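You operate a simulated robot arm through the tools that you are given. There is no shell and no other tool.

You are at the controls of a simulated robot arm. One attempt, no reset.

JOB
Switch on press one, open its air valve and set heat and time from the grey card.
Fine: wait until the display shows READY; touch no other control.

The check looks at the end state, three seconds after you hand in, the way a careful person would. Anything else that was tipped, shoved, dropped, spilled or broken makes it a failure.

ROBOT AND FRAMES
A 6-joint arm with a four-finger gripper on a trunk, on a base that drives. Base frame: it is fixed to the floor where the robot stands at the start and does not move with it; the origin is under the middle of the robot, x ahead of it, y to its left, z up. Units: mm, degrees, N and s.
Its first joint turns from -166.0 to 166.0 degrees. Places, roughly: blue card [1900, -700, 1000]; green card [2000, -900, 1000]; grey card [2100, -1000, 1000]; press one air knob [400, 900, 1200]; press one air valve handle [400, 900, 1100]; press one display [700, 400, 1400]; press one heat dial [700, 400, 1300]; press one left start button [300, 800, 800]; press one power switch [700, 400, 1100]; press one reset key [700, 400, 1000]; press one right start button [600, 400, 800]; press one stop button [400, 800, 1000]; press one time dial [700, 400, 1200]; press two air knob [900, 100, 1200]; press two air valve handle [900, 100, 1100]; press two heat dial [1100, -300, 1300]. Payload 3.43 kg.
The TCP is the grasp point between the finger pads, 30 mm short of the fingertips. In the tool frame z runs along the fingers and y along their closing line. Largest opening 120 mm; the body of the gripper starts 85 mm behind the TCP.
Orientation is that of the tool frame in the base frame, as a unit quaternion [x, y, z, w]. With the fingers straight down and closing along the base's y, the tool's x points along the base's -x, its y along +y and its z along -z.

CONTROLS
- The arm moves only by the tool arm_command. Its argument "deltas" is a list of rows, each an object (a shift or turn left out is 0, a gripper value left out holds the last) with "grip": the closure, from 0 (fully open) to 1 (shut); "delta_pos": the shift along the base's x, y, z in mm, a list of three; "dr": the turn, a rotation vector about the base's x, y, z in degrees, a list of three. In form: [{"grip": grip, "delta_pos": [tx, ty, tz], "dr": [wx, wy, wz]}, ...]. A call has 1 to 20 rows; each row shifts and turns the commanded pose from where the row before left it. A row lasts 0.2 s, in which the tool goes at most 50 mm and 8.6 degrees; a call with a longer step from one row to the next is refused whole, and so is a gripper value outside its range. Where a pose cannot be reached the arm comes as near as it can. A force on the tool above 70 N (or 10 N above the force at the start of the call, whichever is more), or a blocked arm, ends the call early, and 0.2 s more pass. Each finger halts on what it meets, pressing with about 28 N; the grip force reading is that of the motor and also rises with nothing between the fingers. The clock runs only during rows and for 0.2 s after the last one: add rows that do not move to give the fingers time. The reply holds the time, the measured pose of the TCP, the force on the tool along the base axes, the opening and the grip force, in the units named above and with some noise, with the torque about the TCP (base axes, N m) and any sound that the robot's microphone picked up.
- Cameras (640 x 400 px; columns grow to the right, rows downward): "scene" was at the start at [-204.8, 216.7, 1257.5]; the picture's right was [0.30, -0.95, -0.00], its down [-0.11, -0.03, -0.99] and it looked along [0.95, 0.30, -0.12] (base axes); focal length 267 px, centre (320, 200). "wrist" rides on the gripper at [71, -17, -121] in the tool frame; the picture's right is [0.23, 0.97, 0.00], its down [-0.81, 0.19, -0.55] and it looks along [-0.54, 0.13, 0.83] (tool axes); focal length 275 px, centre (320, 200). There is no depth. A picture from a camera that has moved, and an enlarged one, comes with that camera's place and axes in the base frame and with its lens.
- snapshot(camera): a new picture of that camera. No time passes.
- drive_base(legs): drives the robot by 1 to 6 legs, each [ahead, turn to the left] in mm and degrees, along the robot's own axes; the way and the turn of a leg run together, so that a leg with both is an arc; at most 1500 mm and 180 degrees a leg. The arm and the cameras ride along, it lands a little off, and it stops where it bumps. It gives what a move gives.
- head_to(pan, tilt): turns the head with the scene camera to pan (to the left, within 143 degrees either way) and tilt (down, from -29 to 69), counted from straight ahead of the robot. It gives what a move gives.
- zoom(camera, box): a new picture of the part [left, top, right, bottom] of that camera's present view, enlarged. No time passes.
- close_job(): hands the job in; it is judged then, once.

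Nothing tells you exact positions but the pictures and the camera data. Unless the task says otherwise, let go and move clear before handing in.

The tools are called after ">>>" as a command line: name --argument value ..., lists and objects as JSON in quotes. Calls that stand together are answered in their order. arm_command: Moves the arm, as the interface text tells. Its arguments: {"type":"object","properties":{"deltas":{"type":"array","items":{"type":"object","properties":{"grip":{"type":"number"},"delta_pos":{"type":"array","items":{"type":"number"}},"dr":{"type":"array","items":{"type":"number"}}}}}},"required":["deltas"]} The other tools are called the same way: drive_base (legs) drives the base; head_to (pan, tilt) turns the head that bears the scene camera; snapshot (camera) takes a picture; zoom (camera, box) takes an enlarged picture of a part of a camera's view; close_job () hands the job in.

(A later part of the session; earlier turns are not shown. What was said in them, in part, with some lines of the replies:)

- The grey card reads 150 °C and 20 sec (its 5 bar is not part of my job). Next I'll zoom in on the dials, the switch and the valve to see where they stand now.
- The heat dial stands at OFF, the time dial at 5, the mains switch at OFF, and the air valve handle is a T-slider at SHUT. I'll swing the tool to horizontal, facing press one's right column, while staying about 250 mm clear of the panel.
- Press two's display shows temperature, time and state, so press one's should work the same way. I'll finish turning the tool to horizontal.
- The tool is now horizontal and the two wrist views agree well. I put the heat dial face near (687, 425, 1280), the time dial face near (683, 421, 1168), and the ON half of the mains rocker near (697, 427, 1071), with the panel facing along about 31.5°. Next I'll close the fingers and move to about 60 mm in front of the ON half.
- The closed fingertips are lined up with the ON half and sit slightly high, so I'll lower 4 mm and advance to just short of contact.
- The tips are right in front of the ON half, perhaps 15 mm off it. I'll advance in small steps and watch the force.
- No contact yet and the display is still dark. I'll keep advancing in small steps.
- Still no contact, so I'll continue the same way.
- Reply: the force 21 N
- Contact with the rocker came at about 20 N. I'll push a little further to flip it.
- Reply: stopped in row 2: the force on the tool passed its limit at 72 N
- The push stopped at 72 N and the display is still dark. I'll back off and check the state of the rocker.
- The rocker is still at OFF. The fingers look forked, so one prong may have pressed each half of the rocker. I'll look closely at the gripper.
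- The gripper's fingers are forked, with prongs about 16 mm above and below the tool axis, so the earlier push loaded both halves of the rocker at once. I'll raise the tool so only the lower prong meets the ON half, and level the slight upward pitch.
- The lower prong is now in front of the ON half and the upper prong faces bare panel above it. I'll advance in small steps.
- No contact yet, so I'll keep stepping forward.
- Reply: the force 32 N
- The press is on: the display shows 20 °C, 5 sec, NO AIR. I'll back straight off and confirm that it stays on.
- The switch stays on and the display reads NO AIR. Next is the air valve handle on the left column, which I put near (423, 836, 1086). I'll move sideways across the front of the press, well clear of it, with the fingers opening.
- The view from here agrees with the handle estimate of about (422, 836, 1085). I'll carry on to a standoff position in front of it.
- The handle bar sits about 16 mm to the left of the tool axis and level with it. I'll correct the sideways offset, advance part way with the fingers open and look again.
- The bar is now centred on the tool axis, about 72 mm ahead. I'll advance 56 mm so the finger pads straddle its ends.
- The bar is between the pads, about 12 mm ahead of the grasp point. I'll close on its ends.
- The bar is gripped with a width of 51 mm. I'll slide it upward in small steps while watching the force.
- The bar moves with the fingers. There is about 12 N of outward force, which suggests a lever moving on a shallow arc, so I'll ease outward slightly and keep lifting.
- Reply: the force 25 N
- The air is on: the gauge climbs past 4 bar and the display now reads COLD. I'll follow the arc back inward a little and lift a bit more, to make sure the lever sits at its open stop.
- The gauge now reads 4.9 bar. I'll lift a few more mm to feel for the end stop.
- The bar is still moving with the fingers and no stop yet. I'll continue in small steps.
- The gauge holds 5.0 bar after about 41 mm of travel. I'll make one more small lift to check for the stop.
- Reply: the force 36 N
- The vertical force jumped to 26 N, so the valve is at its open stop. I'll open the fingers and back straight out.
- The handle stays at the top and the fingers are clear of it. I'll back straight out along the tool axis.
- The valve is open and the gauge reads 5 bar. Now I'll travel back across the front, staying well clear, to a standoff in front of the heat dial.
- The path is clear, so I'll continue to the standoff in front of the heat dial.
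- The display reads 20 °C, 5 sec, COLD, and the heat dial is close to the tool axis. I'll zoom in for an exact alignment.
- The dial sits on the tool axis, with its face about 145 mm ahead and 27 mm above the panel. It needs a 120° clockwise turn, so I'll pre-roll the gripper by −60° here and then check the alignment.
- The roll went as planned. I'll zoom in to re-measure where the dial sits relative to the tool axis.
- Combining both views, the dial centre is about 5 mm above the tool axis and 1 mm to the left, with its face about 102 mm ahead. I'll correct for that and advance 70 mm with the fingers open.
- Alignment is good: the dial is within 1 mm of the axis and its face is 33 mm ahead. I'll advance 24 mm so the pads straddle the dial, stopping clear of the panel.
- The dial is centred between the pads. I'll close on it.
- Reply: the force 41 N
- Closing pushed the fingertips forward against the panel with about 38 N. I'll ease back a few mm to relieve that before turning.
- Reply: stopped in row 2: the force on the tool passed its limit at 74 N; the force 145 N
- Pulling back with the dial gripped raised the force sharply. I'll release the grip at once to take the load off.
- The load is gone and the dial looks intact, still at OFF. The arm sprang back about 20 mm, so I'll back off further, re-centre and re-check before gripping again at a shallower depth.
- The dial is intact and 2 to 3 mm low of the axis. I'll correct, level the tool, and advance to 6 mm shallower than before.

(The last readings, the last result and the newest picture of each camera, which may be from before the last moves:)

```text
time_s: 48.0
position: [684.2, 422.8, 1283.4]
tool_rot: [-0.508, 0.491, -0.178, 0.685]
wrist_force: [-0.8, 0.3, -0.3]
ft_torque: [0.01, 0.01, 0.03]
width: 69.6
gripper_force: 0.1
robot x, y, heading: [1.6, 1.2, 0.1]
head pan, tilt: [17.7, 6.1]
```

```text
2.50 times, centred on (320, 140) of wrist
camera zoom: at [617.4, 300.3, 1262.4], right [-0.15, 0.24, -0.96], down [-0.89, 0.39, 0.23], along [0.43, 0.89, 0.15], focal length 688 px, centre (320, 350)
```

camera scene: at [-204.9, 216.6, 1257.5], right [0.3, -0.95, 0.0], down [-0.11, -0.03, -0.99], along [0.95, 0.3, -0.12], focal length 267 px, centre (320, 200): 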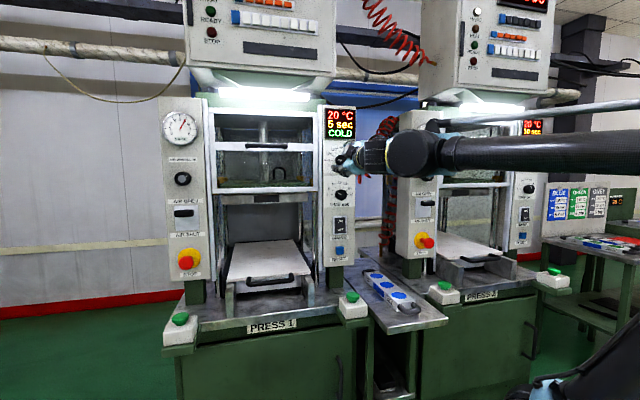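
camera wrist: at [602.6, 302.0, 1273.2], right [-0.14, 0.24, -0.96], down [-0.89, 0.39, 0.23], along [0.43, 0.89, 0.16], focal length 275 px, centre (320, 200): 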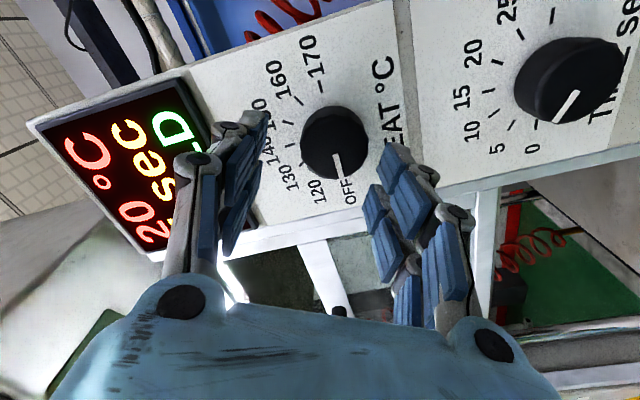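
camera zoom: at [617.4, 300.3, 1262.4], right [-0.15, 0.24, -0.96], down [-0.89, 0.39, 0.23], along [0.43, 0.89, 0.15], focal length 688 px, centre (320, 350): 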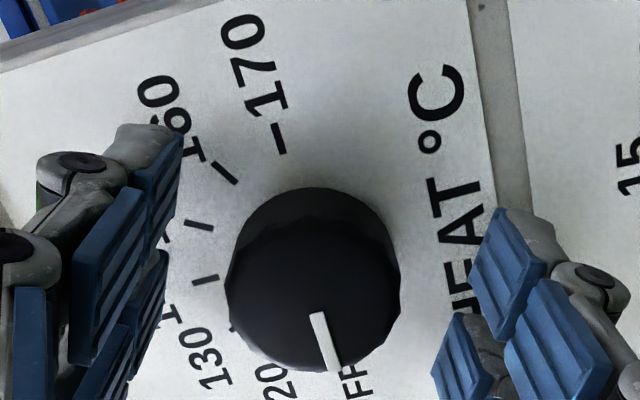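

Close enough. I'll nudge up 1.5 mm and close gradually while watching the force.

>>> arm_command --deltas '[{"delta_pos": [0, 0, 1.4], "grip": 0.6}, {"grip": 0.66}, {"grip": 0.66}]'

>>> arm_command --deltas '[{"grip": 0.7}, {"grip": 0.72}, {"grip": 0.72}]'

>>> zoom --camera "wrist" --box '[220, 60, 420, 220]'

```text
time_s: 48.8
position: [684.5, 424.1, 1284.1]
tool_rot: [-0.509, 0.491, -0.178, 0.684]
wrist_force: [0.6, -0.3, 0.2]
ft_torque: [0.03, 0.01, -0.01]
width: 40.8
gripper_force: 0.1
robot x, y, heading: [-0.6, -2.4, -0.2]
head pan, tilt: [17.7, 6.1]
```

```text
time_s: 49.6
position: [686.2, 424.2, 1284.4]
tool_rot: [-0.508, 0.492, -0.178, 0.685]
wrist_force: [4.6, -0.5, 6.0]
ft_torque: [0.03, -0.15, -0.06]
width: 36.3
gripper_force: 44.7
robot x, y, heading: [-0.5, 0.7, -0.1]
head pan, tilt: [17.7, 6.1]
```

```text
2.50 times, centred on (320, 140) of wrist
camera zoom: at [617.2, 300.3, 1263.9], right [-0.15, 0.24, -0.96], down [-0.89, 0.39, 0.23], along [0.43, 0.89, 0.15], focal length 688 px, centre (320, 350)
```

zoom: 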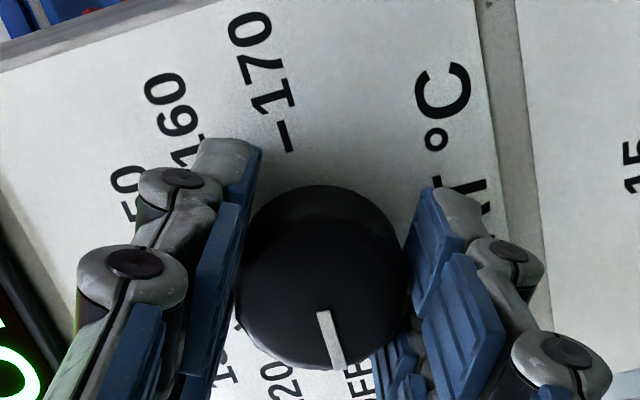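

The dial is gripped with only a few newtons of side load. I'll start the clockwise turn with a small test.

>>> arm_command --deltas '[{"dr": [5.12, 3.13, 0]}, {"dr": [5.12, 3.13, 0]}, {"delta_pos": [0, 0, 0]}]'

>>> zoom --camera "wrist" --box '[220, 60, 420, 220]'

```text
time_s: 50.4
position: [684.5, 423.6, 1285.3]
tool_rot: [-0.454, 0.542, -0.104, 0.699]
wrist_force: [13.5, 6.2, 8.7]
ft_torque: [0.08, -0.24, 0.1]
width: 36.2
gripper_force: 45.1
robot x, y, heading: [-2.6, -1.3, -0.1]
head pan, tilt: [17.7, 6.1]
```

```text
2.50 times, centred on (320, 140) of wrist
camera zoom: at [614.3, 305.1, 1249.8], right [-0.25, 0.4, -0.88], down [-0.86, 0.34, 0.39], along [0.46, 0.85, 0.26], focal length 688 px, centre (320, 350)
```

zoom: 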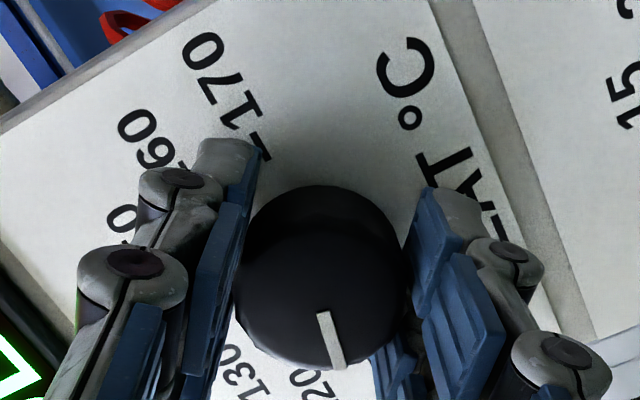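

The dial turns with the gripper, with no slip. I'll continue and check the force and the picture.

>>> arm_command --deltas '[{"dr": [6.82, 4.18, 0]}, {"dr": [6.82, 4.18, 0]}, {"dr": [6.82, 4.18, 0]}, {"delta_pos": [0, 0, 0]}]'

>>> arm_command --deltas '[{"dr": [6.82, 4.18, 0]}, {"dr": [6.82, 4.18, 0]}, {"dr": [6.82, 4.18, 0]}, {"delta_pos": [0, 0, 0]}]'

>>> snapshot --camera "wrist"

>>> zoom --camera "scene" --box '[310, 90, 420, 210]'

```text
time_s: 51.4
position: [685.2, 422.7, 1285.3]
tool_rot: [-0.332, 0.625, 0.043, 0.706]
wrist_force: [27.0, 9.8, 24.0]
ft_torque: [0.33, -0.66, -0.05]
width: 36.1
gripper_force: 44.9
robot x, y, heading: [-1.0, -2.3, -0.1]
head pan, tilt: [17.7, 6.1]
```

```text
time_s: 52.4
position: [683.8, 423.3, 1286.0]
tool_rot: [-0.195, 0.68, 0.189, 0.682]
wrist_force: [29.4, 2.4, 28.5]
ft_torque: [0.38, -0.7, -0.18]
width: 36.1
gripper_force: 44.8
robot x, y, heading: [3.8, -0.4, 0.1]
head pan, tilt: [17.7, 6.1]
```

```text
taken
camera wrist: at [589.6, 345.0, 1213.1], right [-0.51, 0.83, -0.24], down [-0.58, -0.12, 0.81], along [0.64, 0.55, 0.54], focal length 275 px, centre (320, 200)
```

wrist: 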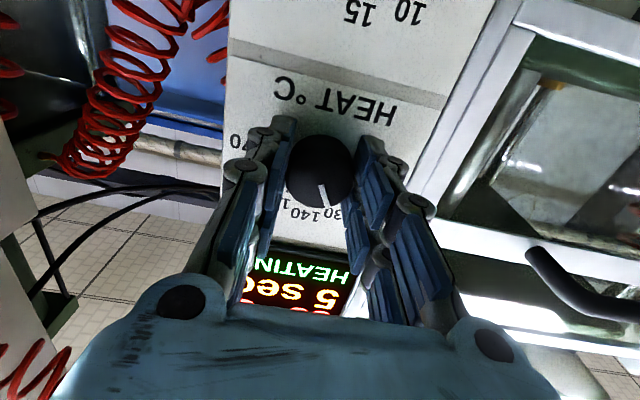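

```text
3.33 times, centred on (365, 150) of scene
camera zoom: at [-204.2, 216.3, 1257.7], right [0.3, -0.95, 0.0], down [-0.11, -0.03, -0.99], along [0.95, 0.3, -0.12], focal length 891 px, centre (170, 367)
```

zoom: 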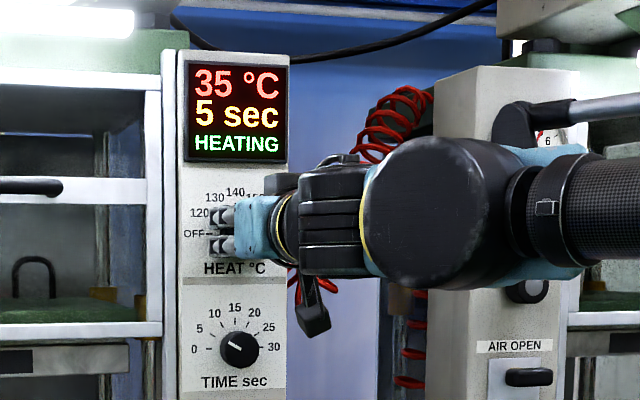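

It is working: the display shows HEATING and the dial is halfway there after 60°. About 30 N of side load has built up, so I'll ease the position slightly before continuing.

>>> arm_command --deltas '[{"delta_pos": [1.5, 0.2, 1.4]}, {"delta_pos": [0, 0, 0]}]'

>>> arm_command --deltas '[{"dr": [6.82, 4.18, 0]}, {"dr": [6.82, 4.18, 0]}, {"dr": [6.82, 4.18, 0]}, {"delta_pos": [0, 0, 0]}]'

>>> snapshot --camera "wrist"

```text
time_s: 53.0
position: [684.9, 422.7, 1285.5]
tool_rot: [-0.195, 0.68, 0.188, 0.682]
wrist_force: [-13.0, -13.4, -22.4]
ft_torque: [-0.34, 0.48, -0.14]
width: 36.1
gripper_force: 45.1
robot x, y, heading: [2.5, 3.8, -0.0]
head pan, tilt: [17.7, 6.1]
```

```text
time_s: 53.7
position: [677.5, 415.6, 1292.0]
tool_rot: [-0.091, 0.698, 0.281, 0.652]
wrist_force: [94.7, -30.3, -37.1]
ft_torque: [-0.74, -0.07, -1.59]
width: 36.8
gripper_force: 45.2
robot x, y, heading: [0.4, 0.8, -0.2]
head pan, tilt: [17.7, 6.1]
stopped in row 3: the force on the tool passed its limit at 73 N (the readings are from after the stop); the commanded pose is now the measured one
```

```text
taken
camera wrist: at [571.5, 358.3, 1216.2], right [-0.51, 0.86, 0.04], down [-0.46, -0.32, 0.83], along [0.72, 0.4, 0.56], focal length 275 px, centre (320, 200)
```

wrist: 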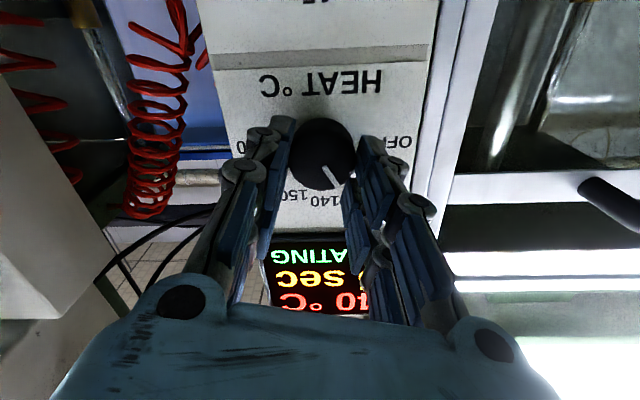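

The side load tripped the limit part way through the turn. I'll release straight away, then look at where the dial ended up.

>>> arm_command --deltas '[{"grip": 0.55}, {"grip": 0.45}]'

>>> snapshot --camera "wrist"

>>> zoom --camera "scene" --box '[310, 90, 420, 210]'

```text
time_s: 54.3
position: [669.8, 422.7, 1294.2]
tool_rot: [-0.097, 0.696, 0.286, 0.651]
wrist_force: [1.0, -1.2, 0.4]
ft_torque: [0.06, -0.02, -0.01]
width: 66.1
gripper_force: 0.3
robot x, y, heading: [-5.7, 1.7, -0.1]
head pan, tilt: [17.7, 6.1]
```

```text
taken
camera wrist: at [563.8, 362.4, 1218.5], right [-0.53, 0.85, 0.04], down [-0.46, -0.32, 0.83], along [0.72, 0.42, 0.56], focal length 275 px, centre (320, 200)
```

wrist: 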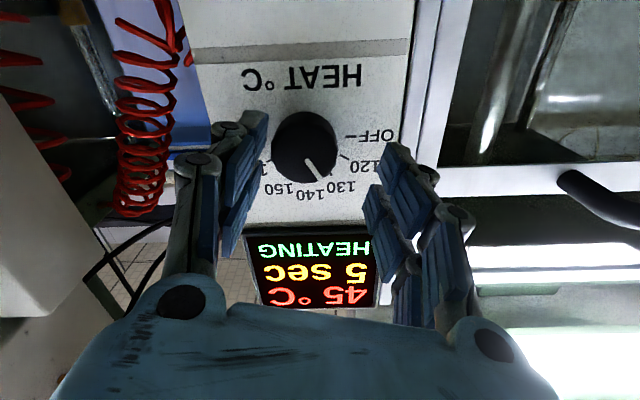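

```text
3.33 times, centred on (365, 150) of scene
camera zoom: at [-205.2, 216.7, 1257.5], right [0.3, -0.95, 0.0], down [-0.11, -0.03, -0.99], along [0.95, 0.3, -0.12], focal length 891 px, centre (170, 367)
```

zoom: 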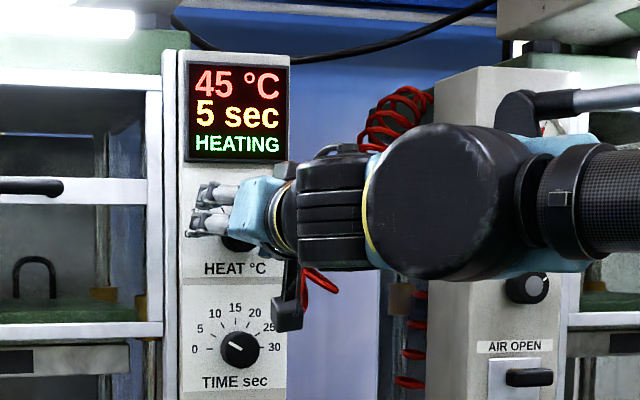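

The dial is undamaged and now points near 130, and the heater is running (45 °C). I'll zoom in to read the pointer exactly.

>>> zoom --camera "wrist" --box '[230, 90, 390, 210]'

```text
3.33 times, centred on (310, 150) of wrist
camera zoom: at [563.8, 362.4, 1218.5], right [-0.53, 0.85, 0.04], down [-0.46, -0.32, 0.83], along [0.72, 0.42, 0.56], focal length 918 px, centre (353, 367)
```

zoom: 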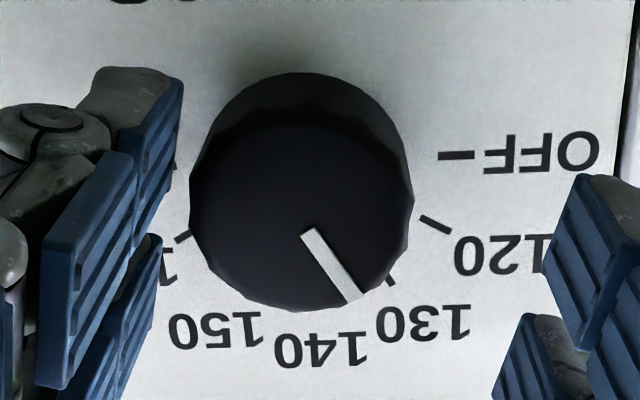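

The pointer is at 130, so 60° clockwise remain to reach 150. I'll back out, roll back 46°, re-centre and look again before the second grip.

>>> arm_command --deltas '[{"grip": 0.42, "delta_pos": [-10.7, -6.5, 0]}, {"delta_pos": [-10.6, -6.6, 0]}, {"delta_pos": [3.7, -6.0, -8.7], "dr": [-0.37, 0.6, 0]}, {"dr": [-6.53, -4.01, 0]}, {"dr": [-6.53, -4.01, 0]}, {"dr": [-6.53, -4.01, 0]}, {"dr": [-6.53, -4.01, 0]}, {"dr": [-6.53, -4.01, 0]}, {"dr": [-6.53, -4.01, 0]}, {"delta_pos": [0, 0, 0]}]'

>>> zoom --camera "wrist" --box '[220, 60, 420, 220]'

```text
time_s: 56.5
position: [650.8, 402.3, 1285.7]
tool_rot: [-0.364, 0.607, 0.007, 0.707]
wrist_force: [-0.9, 0.4, -0.5]
ft_torque: [0.0, 0.01, 0.02]
width: 69.4
gripper_force: 0.1
robot x, y, heading: [4.5, -0.7, 0.0]
head pan, tilt: [17.7, 6.1]
```

```text
2.50 times, centred on (320, 140) of wrist
camera zoom: at [573.7, 296.9, 1230.9], right [-0.38, 0.62, -0.69], down [-0.77, 0.2, 0.6], along [0.51, 0.76, 0.4], focal length 688 px, centre (320, 350)
```

zoom: 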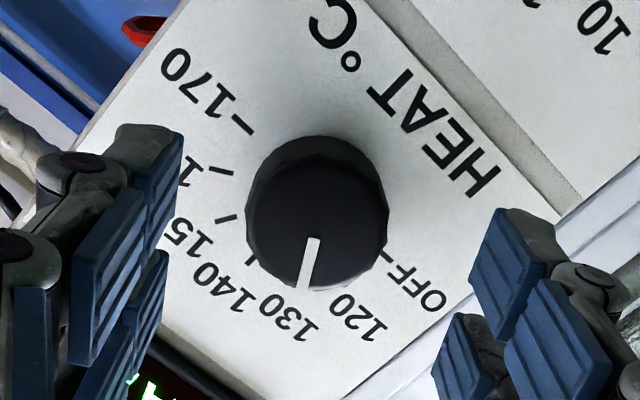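

The tool is level and nearly centred, within about 1.5 mm. I'll apply the small correction and advance to the same grip depth as before.

>>> arm_command --deltas '[{"delta_pos": [0.2, -0.3, 1.4]}, {"delta_pos": [12.8, 7.85, 0]}, {"delta_pos": [12.8, 7.85, 0]}, {"delta_pos": [8.0, 4.9, 0]}, {"delta_pos": [0, 0, 0], "grip": 0.6}, {"grip": 0.67}, {"grip": 0.67}]'

>>> arm_command --deltas '[{"grip": 0.7}, {"grip": 0.7}, {"grip": 0.7}]'

>>> zoom --camera "wrist" --box '[220, 60, 420, 220]'

```text
time_s: 58.1
position: [685.6, 423.0, 1286.4]
tool_rot: [-0.363, 0.607, 0.007, 0.707]
wrist_force: [0.3, 0.0, -0.1]
ft_torque: [-0.01, -0.03, 0.0]
width: 39.5
gripper_force: 0.1
robot x, y, heading: [-3.3, 2.9, 0.2]
head pan, tilt: [17.7, 6.1]
```

```text
time_s: 58.9
position: [685.5, 422.7, 1287.0]
tool_rot: [-0.363, 0.607, 0.007, 0.707]
wrist_force: [-1.5, 1.6, -1.2]
ft_torque: [-0.01, 0.04, 0.06]
width: 37.7
gripper_force: 1.5
robot x, y, heading: [-1.4, 1.7, -0.2]
head pan, tilt: [17.7, 6.1]
```

```text
2.50 times, centred on (320, 140) of wrist
camera zoom: at [607.5, 317.3, 1232.8], right [-0.38, 0.62, -0.69], down [-0.77, 0.2, 0.6], along [0.51, 0.76, 0.4], focal length 688 px, centre (320, 350)
```

zoom: 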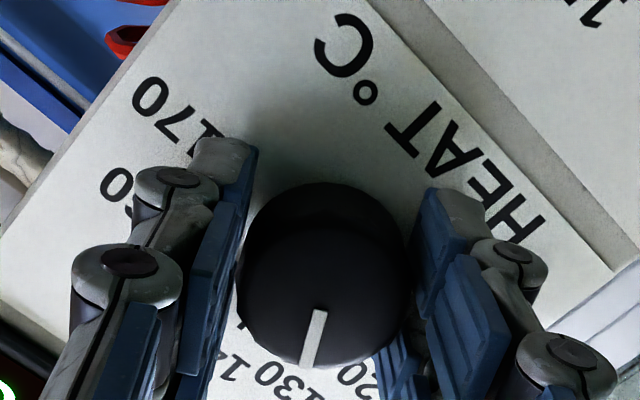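

A light grip (1.5 N on the motor) gives low side load. I'll try turning 12° with this gentle hold.

>>> arm_command --deltas '[{"grip": 0.705}, {"dr": [5.12, 3.13, 0]}, {"dr": [5.12, 3.13, 0]}, {"delta_pos": [0, 0, 0]}]'

>>> zoom --camera "wrist" --box '[220, 60, 420, 220]'

```text
time_s: 59.9
position: [684.5, 421.8, 1286.6]
tool_rot: [-0.299, 0.641, 0.083, 0.702]
wrist_force: [0.5, 0.5, 2.8]
ft_torque: [0.01, -0.07, -0.05]
width: 36.5
gripper_force: 44.5
robot x, y, heading: [-3.1, -1.8, 0.1]
head pan, tilt: [17.7, 6.1]
```

```text
2.50 times, centred on (320, 140) of wrist
camera zoom: at [601.2, 327.6, 1222.6], right [-0.45, 0.73, -0.52], down [-0.7, 0.08, 0.71], along [0.56, 0.68, 0.47], focal length 688 px, centre (320, 350)
```

zoom: 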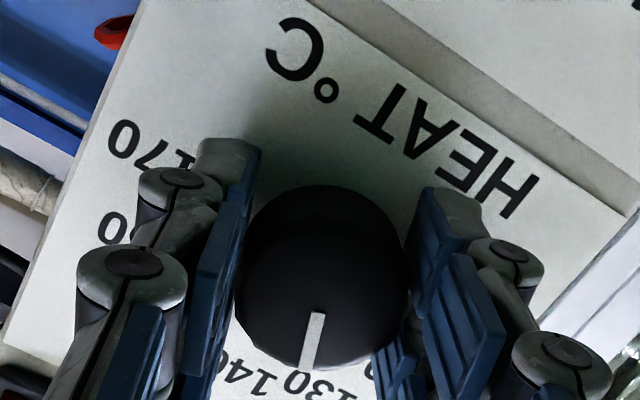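

The dial follows with almost no side load. I'll continue the turn in steps.

>>> arm_command --deltas '[{"dr": [5.12, 3.13, 0]}, {"dr": [5.12, 3.13, 0]}, {"dr": [5.12, 3.13, 0]}, {"delta_pos": [0, 0, 0]}]'

>>> zoom --camera "wrist" --box '[220, 60, 420, 220]'

```text
time_s: 60.9
position: [684.9, 423.3, 1286.5]
tool_rot: [-0.194, 0.68, 0.19, 0.681]
wrist_force: [-1.9, -4.4, -2.8]
ft_torque: [-0.02, 0.08, -0.19]
width: 36.4
gripper_force: 45.1
robot x, y, heading: [2.7, -0.4, -0.1]
head pan, tilt: [17.7, 6.1]
```

```text
2.50 times, centred on (320, 140) of wrist
camera zoom: at [590.5, 345.6, 1214.4], right [-0.51, 0.83, -0.23], down [-0.57, -0.12, 0.81], along [0.64, 0.55, 0.54], focal length 688 px, centre (320, 350)
```

zoom: 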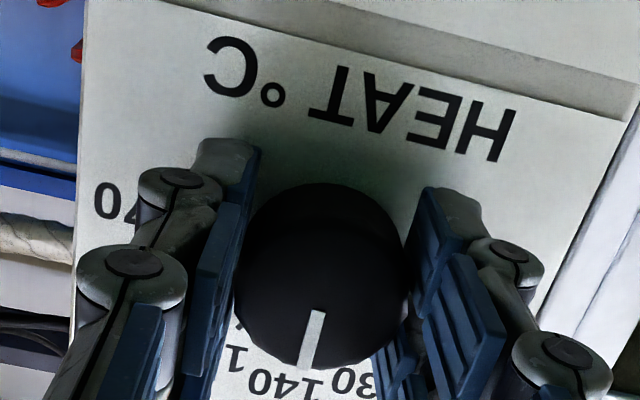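

The pointer is at 140 with low forces, so 30° more to go.

>>> arm_command --deltas '[{"dr": [5.12, 3.13, 0]}, {"dr": [5.12, 3.13, 0]}, {"dr": [5.12, 3.13, 0]}, {"delta_pos": [0, 0, 0]}]'

>>> arm_command --deltas '[{"dr": [5.12, 3.13, 0]}, {"dr": [5.12, 3.13, 0]}, {"delta_pos": [0, 0, 0]}]'

>>> snapshot --camera "wrist"

>>> zoom --camera "wrist" --box '[220, 60, 420, 220]'

```text
time_s: 61.9
position: [685.6, 423.0, 1286.5]
tool_rot: [-0.085, 0.702, 0.295, 0.642]
wrist_force: [2.9, -2.5, -3.0]
ft_torque: [-0.02, 0.02, -0.09]
width: 38.4
gripper_force: 2.4
robot x, y, heading: [-4.5, -1.2, 0.2]
head pan, tilt: [17.7, 6.1]
```

```text
time_s: 62.7
position: [685.6, 424.1, 1287.9]
tool_rot: [-0.011, 0.707, 0.361, 0.608]
wrist_force: [1.6, -2.7, -4.0]
ft_torque: [-0.03, 0.13, -0.11]
width: 38.9
gripper_force: 3.0
robot x, y, heading: [-0.2, 1.8, -0.1]
head pan, tilt: [17.7, 6.1]
```

```text
taken
camera wrist: at [570.7, 378.3, 1215.5], right [-0.5, 0.82, 0.28], down [-0.35, -0.49, 0.8], along [0.79, 0.3, 0.53], focal length 275 px, centre (320, 200)
```

wrist: 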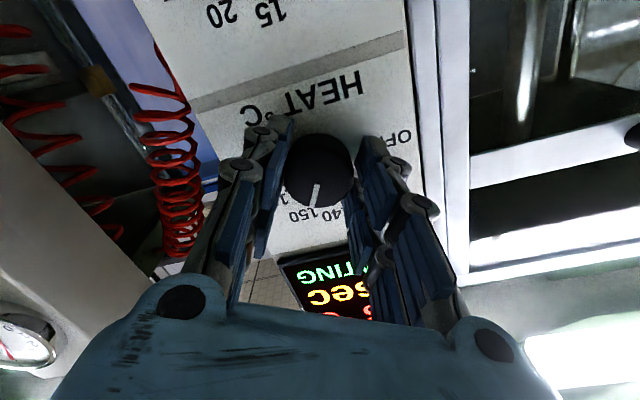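

```text
2.50 times, centred on (320, 140) of wrist
camera zoom: at [570.7, 378.3, 1215.5], right [-0.5, 0.82, 0.28], down [-0.35, -0.49, 0.8], along [0.79, 0.3, 0.53], focal length 688 px, centre (320, 350)
```

zoom: 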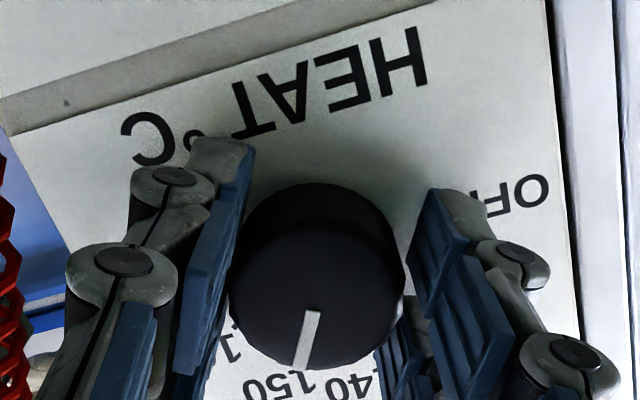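

The pointer now looks to be at 150. I'll open the fingers, back straight off and check.

>>> arm_command --deltas '[{"grip": 0.55}, {"grip": 0.42}, {"grip": 0.42}]'

>>> arm_command --deltas '[{"delta_pos": [-12.8, -7.85, 0]}, {"delta_pos": [-21.3, -13.1, 0]}, {"delta_pos": [-21.3, -13.1, 0]}, {"delta_pos": [-21.3, -13.1, 0]}, {"delta_pos": [0, 0, 0]}]'

>>> zoom --camera "wrist" --box '[240, 40, 400, 170]'

>>> zoom --camera "scene" --box '[310, 90, 420, 210]'

```text
time_s: 63.5
position: [685.6, 424.2, 1288.0]
tool_rot: [-0.011, 0.707, 0.359, 0.609]
wrist_force: [0.3, 1.3, 0.2]
ft_torque: [-0.02, 0.0, -0.03]
width: 69.5
gripper_force: 0.1
robot x, y, heading: [-0.6, -0.8, 0.1]
head pan, tilt: [17.7, 6.1]
```

```text
time_s: 64.7
position: [608.8, 377.0, 1287.0]
tool_rot: [-0.011, 0.707, 0.36, 0.609]
wrist_force: [0.2, -0.5, 0.2]
ft_torque: [0.0, 0.0, -0.04]
width: 69.5
gripper_force: 0.1
robot x, y, heading: [0.8, 1.8, 0.2]
head pan, tilt: [17.7, 6.1]
```

```text
3.08 times, centred on (320, 105) of wrist
camera zoom: at [494.0, 331.4, 1215.3], right [-0.5, 0.82, 0.28], down [-0.35, -0.49, 0.8], along [0.79, 0.3, 0.53], focal length 847 px, centre (320, 492)
```

zoom: 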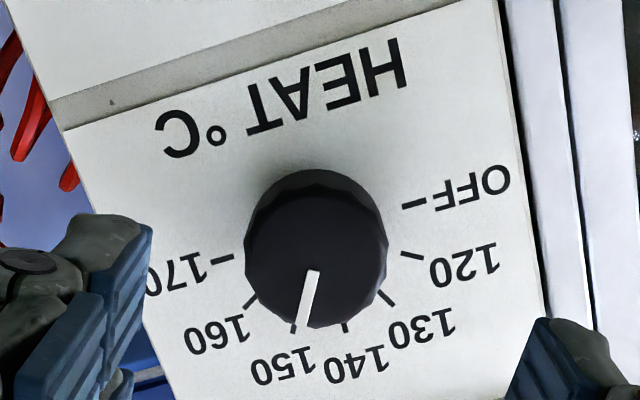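

```text
3.33 times, centred on (365, 150) of scene
camera zoom: at [-205.0, 216.6, 1257.5], right [0.3, -0.95, 0.0], down [-0.11, -0.03, -0.99], along [0.95, 0.3, -0.12], focal length 891 px, centre (170, 367)
```

zoom: 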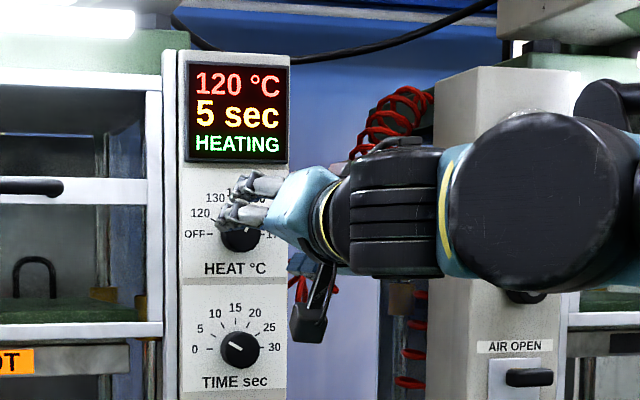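

The heat pointer is on the 150 mark and the display shows 120 °C and rising. Next is the time dial, about 112 mm lower, which needs 90° clockwise from 5 to 20. I'll move down at this standoff and pre-roll to −45°.

>>> arm_command --deltas '[{"delta_pos": [0, 0, -12.4], "dr": [-7.1, -4.36, 0]}, {"delta_pos": [0, 0, -12.4], "dr": [-7.1, -4.36, 0]}, {"delta_pos": [0, 0, -12.4], "dr": [-7.1, -4.36, 0]}, {"delta_pos": [0, 0, -12.4], "dr": [-7.1, -4.36, 0]}, {"delta_pos": [0, 0, -12.4], "dr": [-7.1, -4.36, 0]}, {"delta_pos": [0, 0, -12.4], "dr": [-7.1, -4.36, 0]}, {"delta_pos": [0, 0, -12.4], "dr": [-7.1, -4.36, 0]}, {"delta_pos": [0, 0, -12.4], "dr": [-7.1, -4.36, 0]}, {"delta_pos": [0, 0, -12.8], "dr": [-7.1, -4.36, 0]}, {"delta_pos": [0, 0, 0]}]'

>>> zoom --camera "wrist" --box '[240, 50, 400, 200]'

>>> zoom --camera "scene" --box '[310, 90, 420, 210]'

```text
time_s: 66.9
position: [610.1, 375.4, 1172.6]
tool_rot: [-0.44, 0.554, -0.085, 0.702]
wrist_force: [0.2, 0.0, -0.8]
ft_torque: [0.0, 0.03, 0.0]
width: 69.8
gripper_force: 0.1
robot x, y, heading: [-1.4, 1.8, 0.1]
head pan, tilt: [17.7, 6.1]
```

```text
2.67 times, centred on (320, 125) of wrist
camera zoom: at [538.7, 259.9, 1134.9], right [-0.27, 0.44, -0.85], down [-0.84, 0.32, 0.43], along [0.46, 0.84, 0.29], focal length 734 px, centre (320, 400)
```

zoom: 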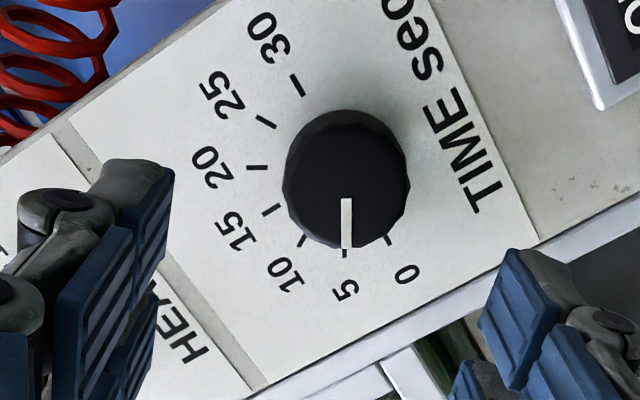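

```text
3.33 times, centred on (365, 150) of scene
camera zoom: at [-205.0, 216.6, 1257.5], right [0.3, -0.95, 0.0], down [-0.11, -0.03, -0.99], along [0.95, 0.3, -0.12], focal length 891 px, centre (170, 367)
```

zoom: 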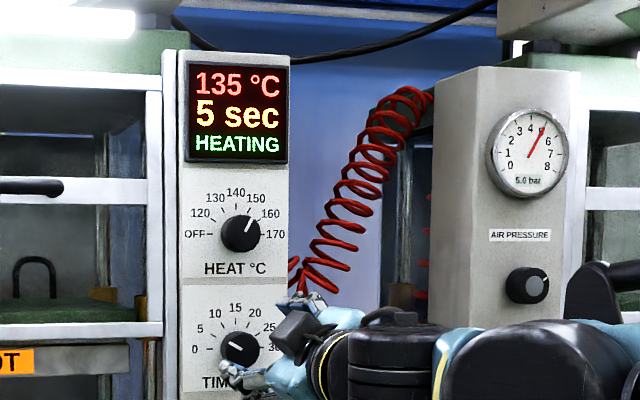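

The heat pointer looks right at 150 from the scene camera too. The time dial is about 8 mm below the tool axis and 1 to 2 mm to the left. I'll correct that, advance 50 mm and re-measure.

>>> arm_command --deltas '[{"delta_pos": [-0.6, 1.0, -8]}, {"delta_pos": [14.2, 8.7, 0]}, {"delta_pos": [14.2, 8.7, 0]}, {"delta_pos": [14.2, 8.7, 0]}, {"delta_pos": [0, 0, 0]}]'

>>> zoom --camera "wrist" --box '[220, 60, 420, 220]'

```text
time_s: 68.1
position: [652.3, 404.3, 1168.6]
tool_rot: [-0.441, 0.553, -0.084, 0.702]
wrist_force: [-0.1, 1.2, 0.5]
ft_torque: [0.0, -0.01, -0.03]
width: 69.4
gripper_force: 0.1
robot x, y, heading: [-0.2, 1.3, -0.1]
head pan, tilt: [17.7, 6.1]
```

```text
2.50 times, centred on (320, 140) of wrist
camera zoom: at [580.9, 287.1, 1127.8], right [-0.27, 0.44, -0.85], down [-0.84, 0.32, 0.43], along [0.46, 0.84, 0.29], focal length 688 px, centre (320, 350)
```

zoom: 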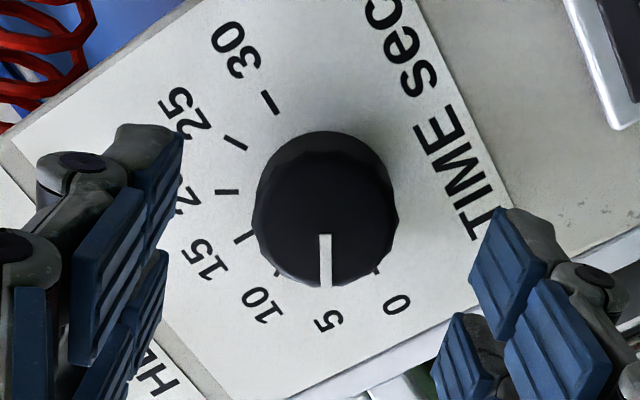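

It's within about 1.5 mm now. I'll apply the last correction, advance to the same grip depth and close gently.

>>> arm_command --deltas '[{"delta_pos": [0.2, -0.4, -1.3]}, {"delta_pos": [12.8, 7.85, 0]}, {"delta_pos": [12.0, 7.35, 0]}, {"delta_pos": [7.9, 4.85, 0]}, {"delta_pos": [0, 0, 0], "grip": 0.6}, {"grip": 0.67}, {"grip": 0.67}]'

>>> arm_command --deltas '[{"grip": 0.7}, {"grip": 0.705}, {"grip": 0.705}]'

>>> zoom --camera "wrist" --box '[220, 60, 420, 220]'

```text
time_s: 69.7
position: [684.5, 422.1, 1165.8]
tool_rot: [-0.44, 0.554, -0.084, 0.702]
wrist_force: [-0.4, 0.0, -0.3]
ft_torque: [-0.01, 0.01, -0.02]
width: 39.5
gripper_force: 0.1
robot x, y, heading: [-0.4, -2.8, 0.0]
head pan, tilt: [17.7, 6.1]
```

```text
time_s: 70.5
position: [685.1, 422.5, 1165.4]
tool_rot: [-0.44, 0.554, -0.084, 0.702]
wrist_force: [1.0, -0.5, 0.8]
ft_torque: [-0.07, 0.14, 0.05]
width: 36.5
gripper_force: 10.5
robot x, y, heading: [1.9, 0.3, -0.1]
head pan, tilt: [17.7, 6.1]
```

```text
2.50 times, centred on (320, 140) of wrist
camera zoom: at [613.0, 306.3, 1126.0], right [-0.27, 0.44, -0.85], down [-0.84, 0.32, 0.43], along [0.46, 0.84, 0.29], focal length 688 px, centre (320, 350)
```

zoom: 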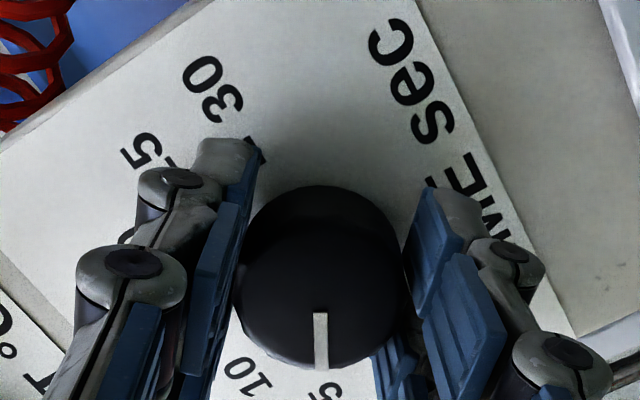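

The grip is good and the forces are near zero. I'll turn clockwise and check as I go.

>>> arm_command --deltas '[{"dr": [5.12, 3.13, 0]}, {"dr": [5.12, 3.13, 0]}, {"dr": [5.12, 3.13, 0]}, {"delta_pos": [0, 0, 0]}]'

>>> zoom --camera "wrist" --box '[220, 60, 420, 220]'

>>> zoom --camera "scene" --box '[310, 90, 420, 210]'

```text
time_s: 71.5
position: [684.0, 422.5, 1165.2]
tool_rot: [-0.348, 0.616, 0.027, 0.707]
wrist_force: [2.6, 0.0, 0.8]
ft_torque: [-0.08, 0.15, 0.05]
width: 36.8
gripper_force: 10.6
robot x, y, heading: [-2.1, -1.0, 0.0]
head pan, tilt: [17.7, 6.1]
```

```text
2.50 times, centred on (320, 140) of wrist
camera zoom: at [605.2, 319.0, 1108.5], right [-0.4, 0.65, -0.65], down [-0.76, 0.17, 0.63], along [0.52, 0.74, 0.42], focal length 688 px, centre (320, 350)
```

zoom: 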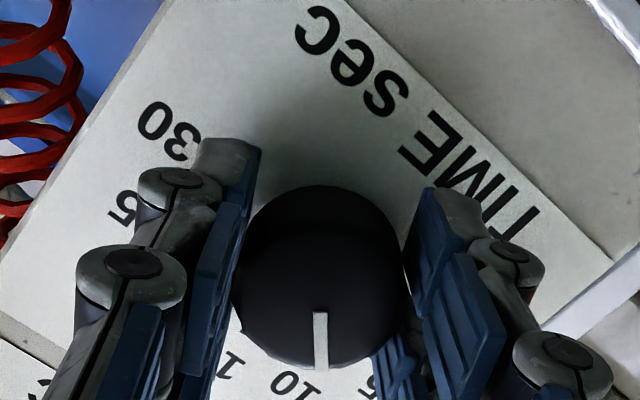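

```text
3.33 times, centred on (365, 150) of scene
camera zoom: at [-204.9, 216.6, 1257.6], right [0.3, -0.95, 0.0], down [-0.11, -0.03, -0.99], along [0.95, 0.3, -0.12], focal length 891 px, centre (170, 367)
```

zoom: 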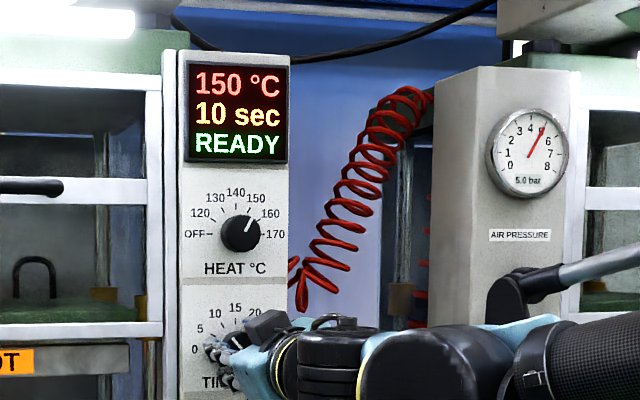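

The display already reads 150 °C and READY, and the time has stepped to 10 sec. 72° remain for the time dial.

>>> arm_command --deltas '[{"dr": [5.12, 3.13, 0]}, {"dr": [5.12, 3.13, 0]}, {"dr": [5.12, 3.13, 0]}, {"dr": [5.12, 3.13, 0]}, {"delta_pos": [0, 0, 0]}]'

>>> arm_command --deltas '[{"dr": [5.12, 3.13, 0]}, {"dr": [5.12, 3.13, 0]}, {"dr": [5.12, 3.13, 0]}, {"dr": [5.12, 3.13, 0]}, {"delta_pos": [0, 0, 0]}]'

>>> zoom --camera "wrist" --box '[220, 60, 420, 220]'

>>> zoom --camera "scene" --box '[310, 90, 420, 210]'

```text
time_s: 72.7
position: [682.5, 421.8, 1164.6]
tool_rot: [-0.211, 0.674, 0.174, 0.686]
wrist_force: [4.2, -2.0, 1.7]
ft_torque: [0.0, -0.02, -0.08]
width: 37.8
gripper_force: 2.0
robot x, y, heading: [2.7, -2.4, 0.0]
head pan, tilt: [17.7, 6.1]
```

```text
time_s: 73.9
position: [684.5, 422.5, 1163.7]
tool_rot: [-0.066, 0.703, 0.312, 0.635]
wrist_force: [5.1, -1.8, -0.3]
ft_torque: [0.0, -0.01, -0.06]
width: 37.6
gripper_force: 1.8
robot x, y, heading: [3.0, -0.3, -0.2]
head pan, tilt: [17.7, 6.1]
```

```text
2.50 times, centred on (320, 140) of wrist
camera zoom: at [574.4, 368.0, 1090.2], right [-0.52, 0.85, 0.13], down [-0.42, -0.38, 0.83], along [0.75, 0.37, 0.55], focal length 688 px, centre (320, 350)
```

zoom: 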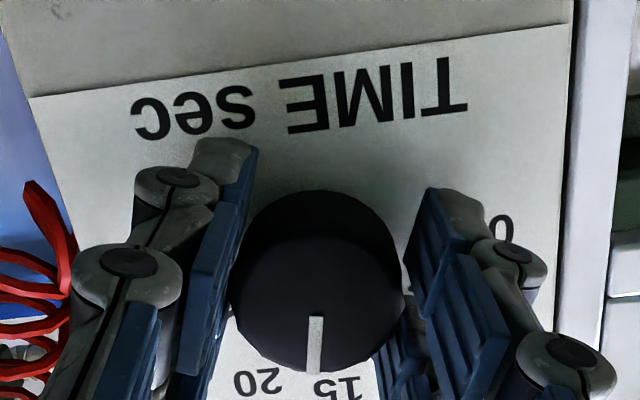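

```text
3.33 times, centred on (365, 150) of scene
camera zoom: at [-204.7, 216.6, 1257.6], right [0.3, -0.95, 0.0], down [-0.11, -0.03, -0.99], along [0.95, 0.3, -0.12], focal length 891 px, centre (170, 367)
```

zoom: 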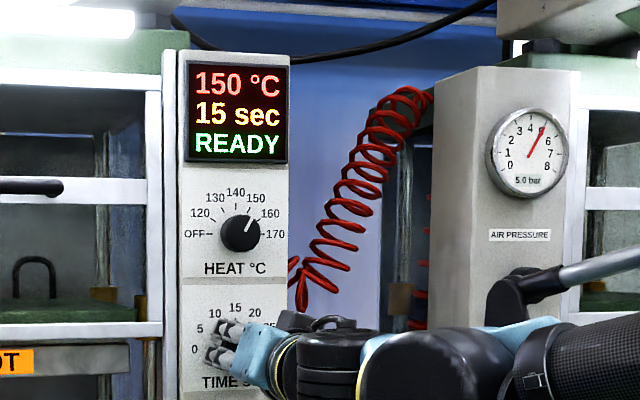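

The display shows 15 sec and the pointer is between 15 and 20. I'll turn the remaining 24°.

>>> arm_command --deltas '[{"dr": [5.12, 3.13, 0]}, {"dr": [5.12, 3.13, 0]}, {"dr": [5.12, 3.13, 0]}, {"dr": [5.12, 3.13, 0]}, {"delta_pos": [0, 0, 0]}]'

>>> zoom --camera "wrist" --box '[220, 60, 420, 220]'

>>> zoom --camera "scene" --box '[310, 90, 420, 210]'

```text
time_s: 75.1
position: [683.3, 423.0, 1164.5]
tool_rot: [0.083, 0.701, 0.437, 0.557]
wrist_force: [-1.4, -4.7, -0.6]
ft_torque: [-0.02, 0.04, -0.15]
width: 37.3
gripper_force: 1.7
robot x, y, heading: [-0.3, 4.2, -0.2]
head pan, tilt: [17.7, 6.1]
```

```text
2.50 times, centred on (320, 140) of wrist
camera zoom: at [559.5, 392.9, 1100.5], right [-0.45, 0.73, 0.52], down [-0.25, -0.66, 0.71], along [0.86, 0.19, 0.47], focal length 688 px, centre (320, 350)
```

zoom: 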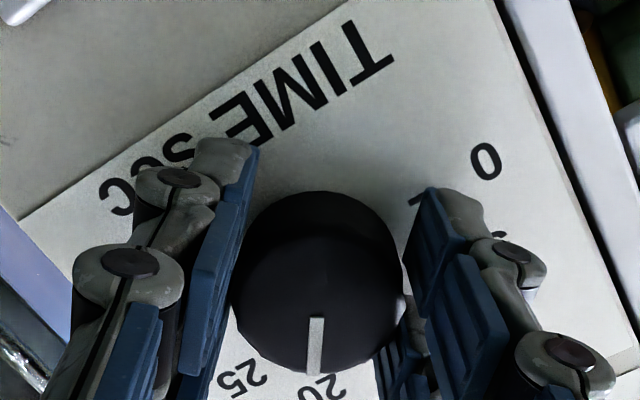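

```text
3.33 times, centred on (365, 150) of scene
camera zoom: at [-205.0, 216.5, 1257.6], right [0.3, -0.95, 0.0], down [-0.11, -0.03, -0.99], along [0.95, 0.3, -0.12], focal length 891 px, centre (170, 367)
```

zoom: 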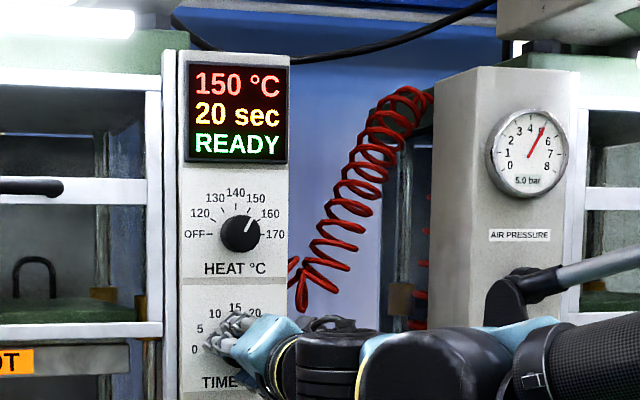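

The display reads 150 °C, 20 sec, READY. I'll release, back straight off and check both pointers.

>>> arm_command --deltas '[{"grip": 0.55}, {"grip": 0.42}, {"grip": 0.42}]'

>>> arm_command --deltas '[{"delta_pos": [-12.8, -7.85, 0]}, {"delta_pos": [-21.3, -13.1, 0]}, {"delta_pos": [-21.3, -13.1, 0]}, {"delta_pos": [-21.3, -13.1, 0]}, {"delta_pos": [0, 0, 0]}]'

>>> zoom --camera "wrist" --box '[240, 40, 400, 170]'

>>> zoom --camera "scene" --box '[310, 90, 420, 210]'

```text
time_s: 75.9
position: [683.6, 421.9, 1164.0]
tool_rot: [0.081, 0.702, 0.436, 0.557]
wrist_force: [1.0, 0.2, 0.4]
ft_torque: [-0.02, 0.04, 0.01]
width: 69.8
gripper_force: 0.1
robot x, y, heading: [-0.3, 0.2, 0.3]
head pan, tilt: [17.7, 6.1]
```

```text
time_s: 77.1
position: [607.8, 375.3, 1166.1]
tool_rot: [0.082, 0.702, 0.437, 0.557]
wrist_force: [0.3, -0.1, 0.5]
ft_torque: [-0.01, 0.01, 0.0]
width: 69.4
gripper_force: 0.2
robot x, y, heading: [-1.3, 1.6, 0.1]
head pan, tilt: [17.7, 6.1]
```

```text
3.08 times, centred on (320, 105) of wrist
camera zoom: at [483.5, 345.4, 1102.3], right [-0.45, 0.73, 0.52], down [-0.25, -0.66, 0.71], along [0.86, 0.19, 0.47], focal length 847 px, centre (320, 492)
```

zoom: 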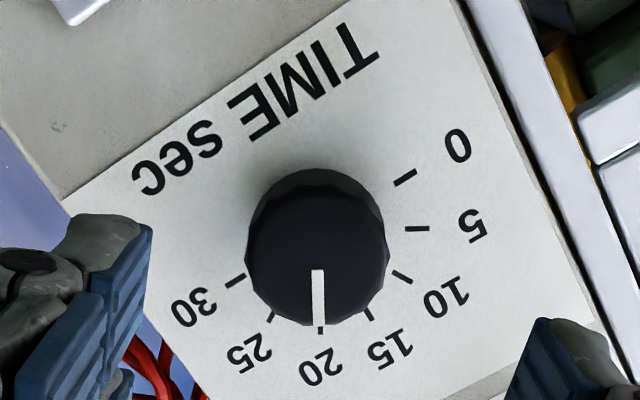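

```text
3.33 times, centred on (365, 150) of scene
camera zoom: at [-205.0, 216.6, 1257.5], right [0.3, -0.95, 0.0], down [-0.11, -0.03, -0.99], along [0.95, 0.3, -0.12], focal length 891 px, centre (170, 367)
```

zoom: 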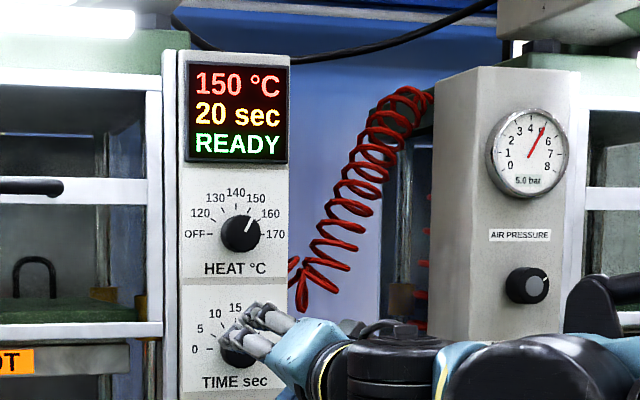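

The time pointer is right on the 20 mark and the display holds 150 °C, 20 sec, READY. I'll retract the arm well clear and inspect everything.

>>> arm_command --deltas '[{"delta_pos": [-30, -18.4, 0]}, {"delta_pos": [-30, -18.4, 0]}, {"delta_pos": [-30, -18.4, 5]}, {"delta_pos": [-30, -18.4, 5]}, {"delta_pos": [0, 0, 0]}]'

>>> snapshot --camera "scene"

>>> zoom --camera "scene" --box '[320, 100, 365, 175]'

>>> zoom --camera "scene" --box '[320, 175, 365, 265]'

>>> zoom --camera "scene" --box '[150, 90, 230, 280]'

>>> zoom --camera "scene" --box '[535, 170, 625, 230]'

```text
time_s: 78.3
position: [489.7, 303.2, 1175.2]
tool_rot: [0.081, 0.701, 0.437, 0.557]
wrist_force: [0.7, -0.6, -1.2]
ft_torque: [-0.06, -0.02, 0.01]
width: 69.7
gripper_force: 0.0
robot x, y, heading: [-3.3, 0.8, 0.0]
head pan, tilt: [17.7, 6.1]
```

```text
taken
camera scene: at [-205.0, 216.6, 1257.5], right [0.3, -0.95, 0.0], down [-0.11, -0.03, -0.99], along [0.95, 0.3, -0.12], focal length 267 px, centre (320, 200)
```

scene: 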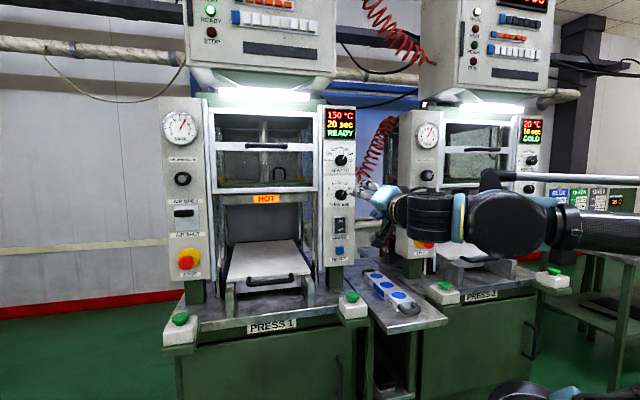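

```text
5.33 times, centred on (342, 138) of scene
camera zoom: at [-205.0, 216.6, 1257.5], right [0.3, -0.95, 0.0], down [-0.11, -0.03, -0.99], along [0.95, 0.3, -0.12], focal length 1425 px, centre (200, 533)
```

zoom: 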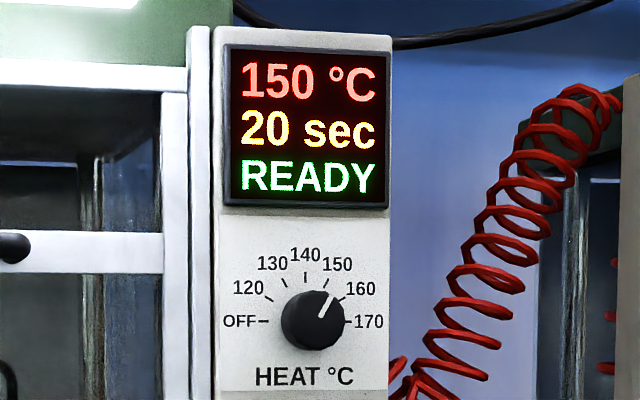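

```text
4.44 times, centred on (342, 220) of scene
camera zoom: at [-205.0, 216.6, 1257.5], right [0.3, -0.95, 0.0], down [-0.11, -0.03, -0.99], along [0.95, 0.3, -0.12], focal length 1188 px, centre (220, 111)
```

zoom: 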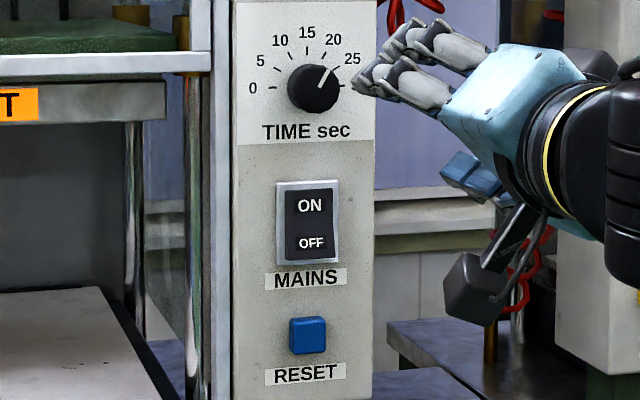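

```text
2.11 times, centred on (190, 185) of scene
camera zoom: at [-205.0, 216.6, 1257.5], right [0.3, -0.95, 0.0], down [-0.11, -0.03, -0.99], along [0.95, 0.3, -0.12], focal length 563 px, centre (594, 232)
```

zoom: 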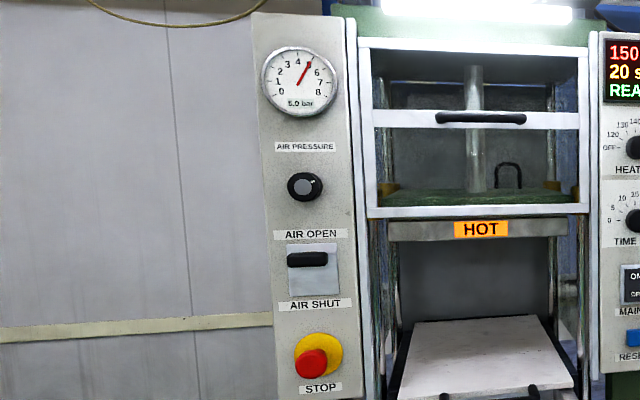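

```text
6.67 times, centred on (580, 200) of scene
camera zoom: at [-205.0, 216.6, 1257.5], right [0.3, -0.95, 0.0], down [-0.11, -0.03, -0.99], along [0.95, 0.3, -0.12], focal length 1782 px, centre (-1413, 200)
```

zoom: 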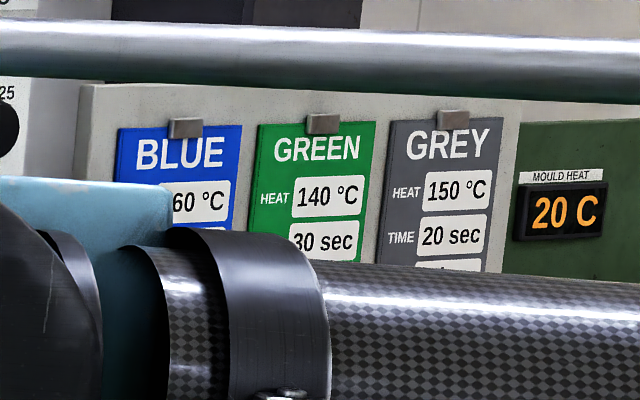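

Everything matches the grey card: 150 °C, 20 sec, air open at 5.0 bar, and READY lit. I'll wait a few seconds to confirm it stays that way.

>>> arm_command --deltas '[{"delta_pos": [0, 0, 0]}, {"delta_pos": [0, 0, 0]}, {"delta_pos": [0, 0, 0]}, {"delta_pos": [0, 0, 0]}, {"delta_pos": [0, 0, 0]}, {"delta_pos": [0, 0, 0]}, {"delta_pos": [0, 0, 0]}, {"delta_pos": [0, 0, 0]}, {"delta_pos": [0, 0, 0]}, {"delta_pos": [0, 0, 0]}, {"delta_pos": [0, 0, 0]}, {"delta_pos": [0, 0, 0]}, {"delta_pos": [0, 0, 0]}, {"delta_pos": [0, 0, 0]}, {"delta_pos": [0, 0, 0]}, {"delta_pos": [0, 0, 0]}, {"delta_pos": [0, 0, 0]}, {"delta_pos": [0, 0, 0]}, {"delta_pos": [0, 0, 0]}, {"delta_pos": [0, 0, 0]}]'

>>> zoom --camera "scene" --box '[150, 90, 370, 280]'

```text
time_s: 82.5
position: [489.9, 303.1, 1175.1]
tool_rot: [0.082, 0.702, 0.436, 0.558]
wrist_force: [-0.4, 0.2, -1.0]
ft_torque: [0.0, -0.04, 0.02]
width: 69.4
gripper_force: 0.0
robot x, y, heading: [2.1, -0.1, 0.1]
head pan, tilt: [17.7, 6.1]
```

```text
2.11 times, centred on (260, 185) of scene
camera zoom: at [-205.0, 216.6, 1257.5], right [0.3, -0.95, 0.0], down [-0.11, -0.03, -0.99], along [0.95, 0.3, -0.12], focal length 563 px, centre (446, 232)
```

zoom: 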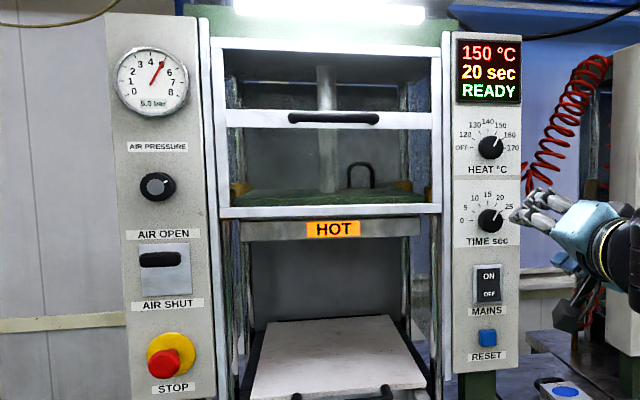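

Press one is on, its air valve is open at 5.0 bar, and the display holds steady at 150 °C, 20 sec, READY. The arm is clear and no other control was touched, so I'm handing in.

>>> close_job

```text
The job is handed in.
```

Press one is switched on, its air valve is fully open, and heat and time are set from the grey card. The display showed 150 °C, 20 sec and READY. It was still showing that about four seconds later, just before I handed the job in.

- **Air:** the gauge reads 5.0 bar. That matches the grey card, and I did not touch the pressure knob.
- **Other controls:** I did not touch the reset key, the stop button, the start buttons or anything on press two.
- **Force stops:** the arm hit its force limit three times:
  - **Mains switch:** the first push pressed both halves of the switch, so it stayed off. A second push on the ON half worked.
  - **Heat dial:** the fingers briefly pressed the panel with about 38 N when I first gripped the dial. The arm then stopped twice, once pulling back and once part way through the turn, with readings of about 145 N and 106 N just after. I released each time and re-gripped more gently.

The pictures afterwards show no damage, and both dial pointers sit on their marks.
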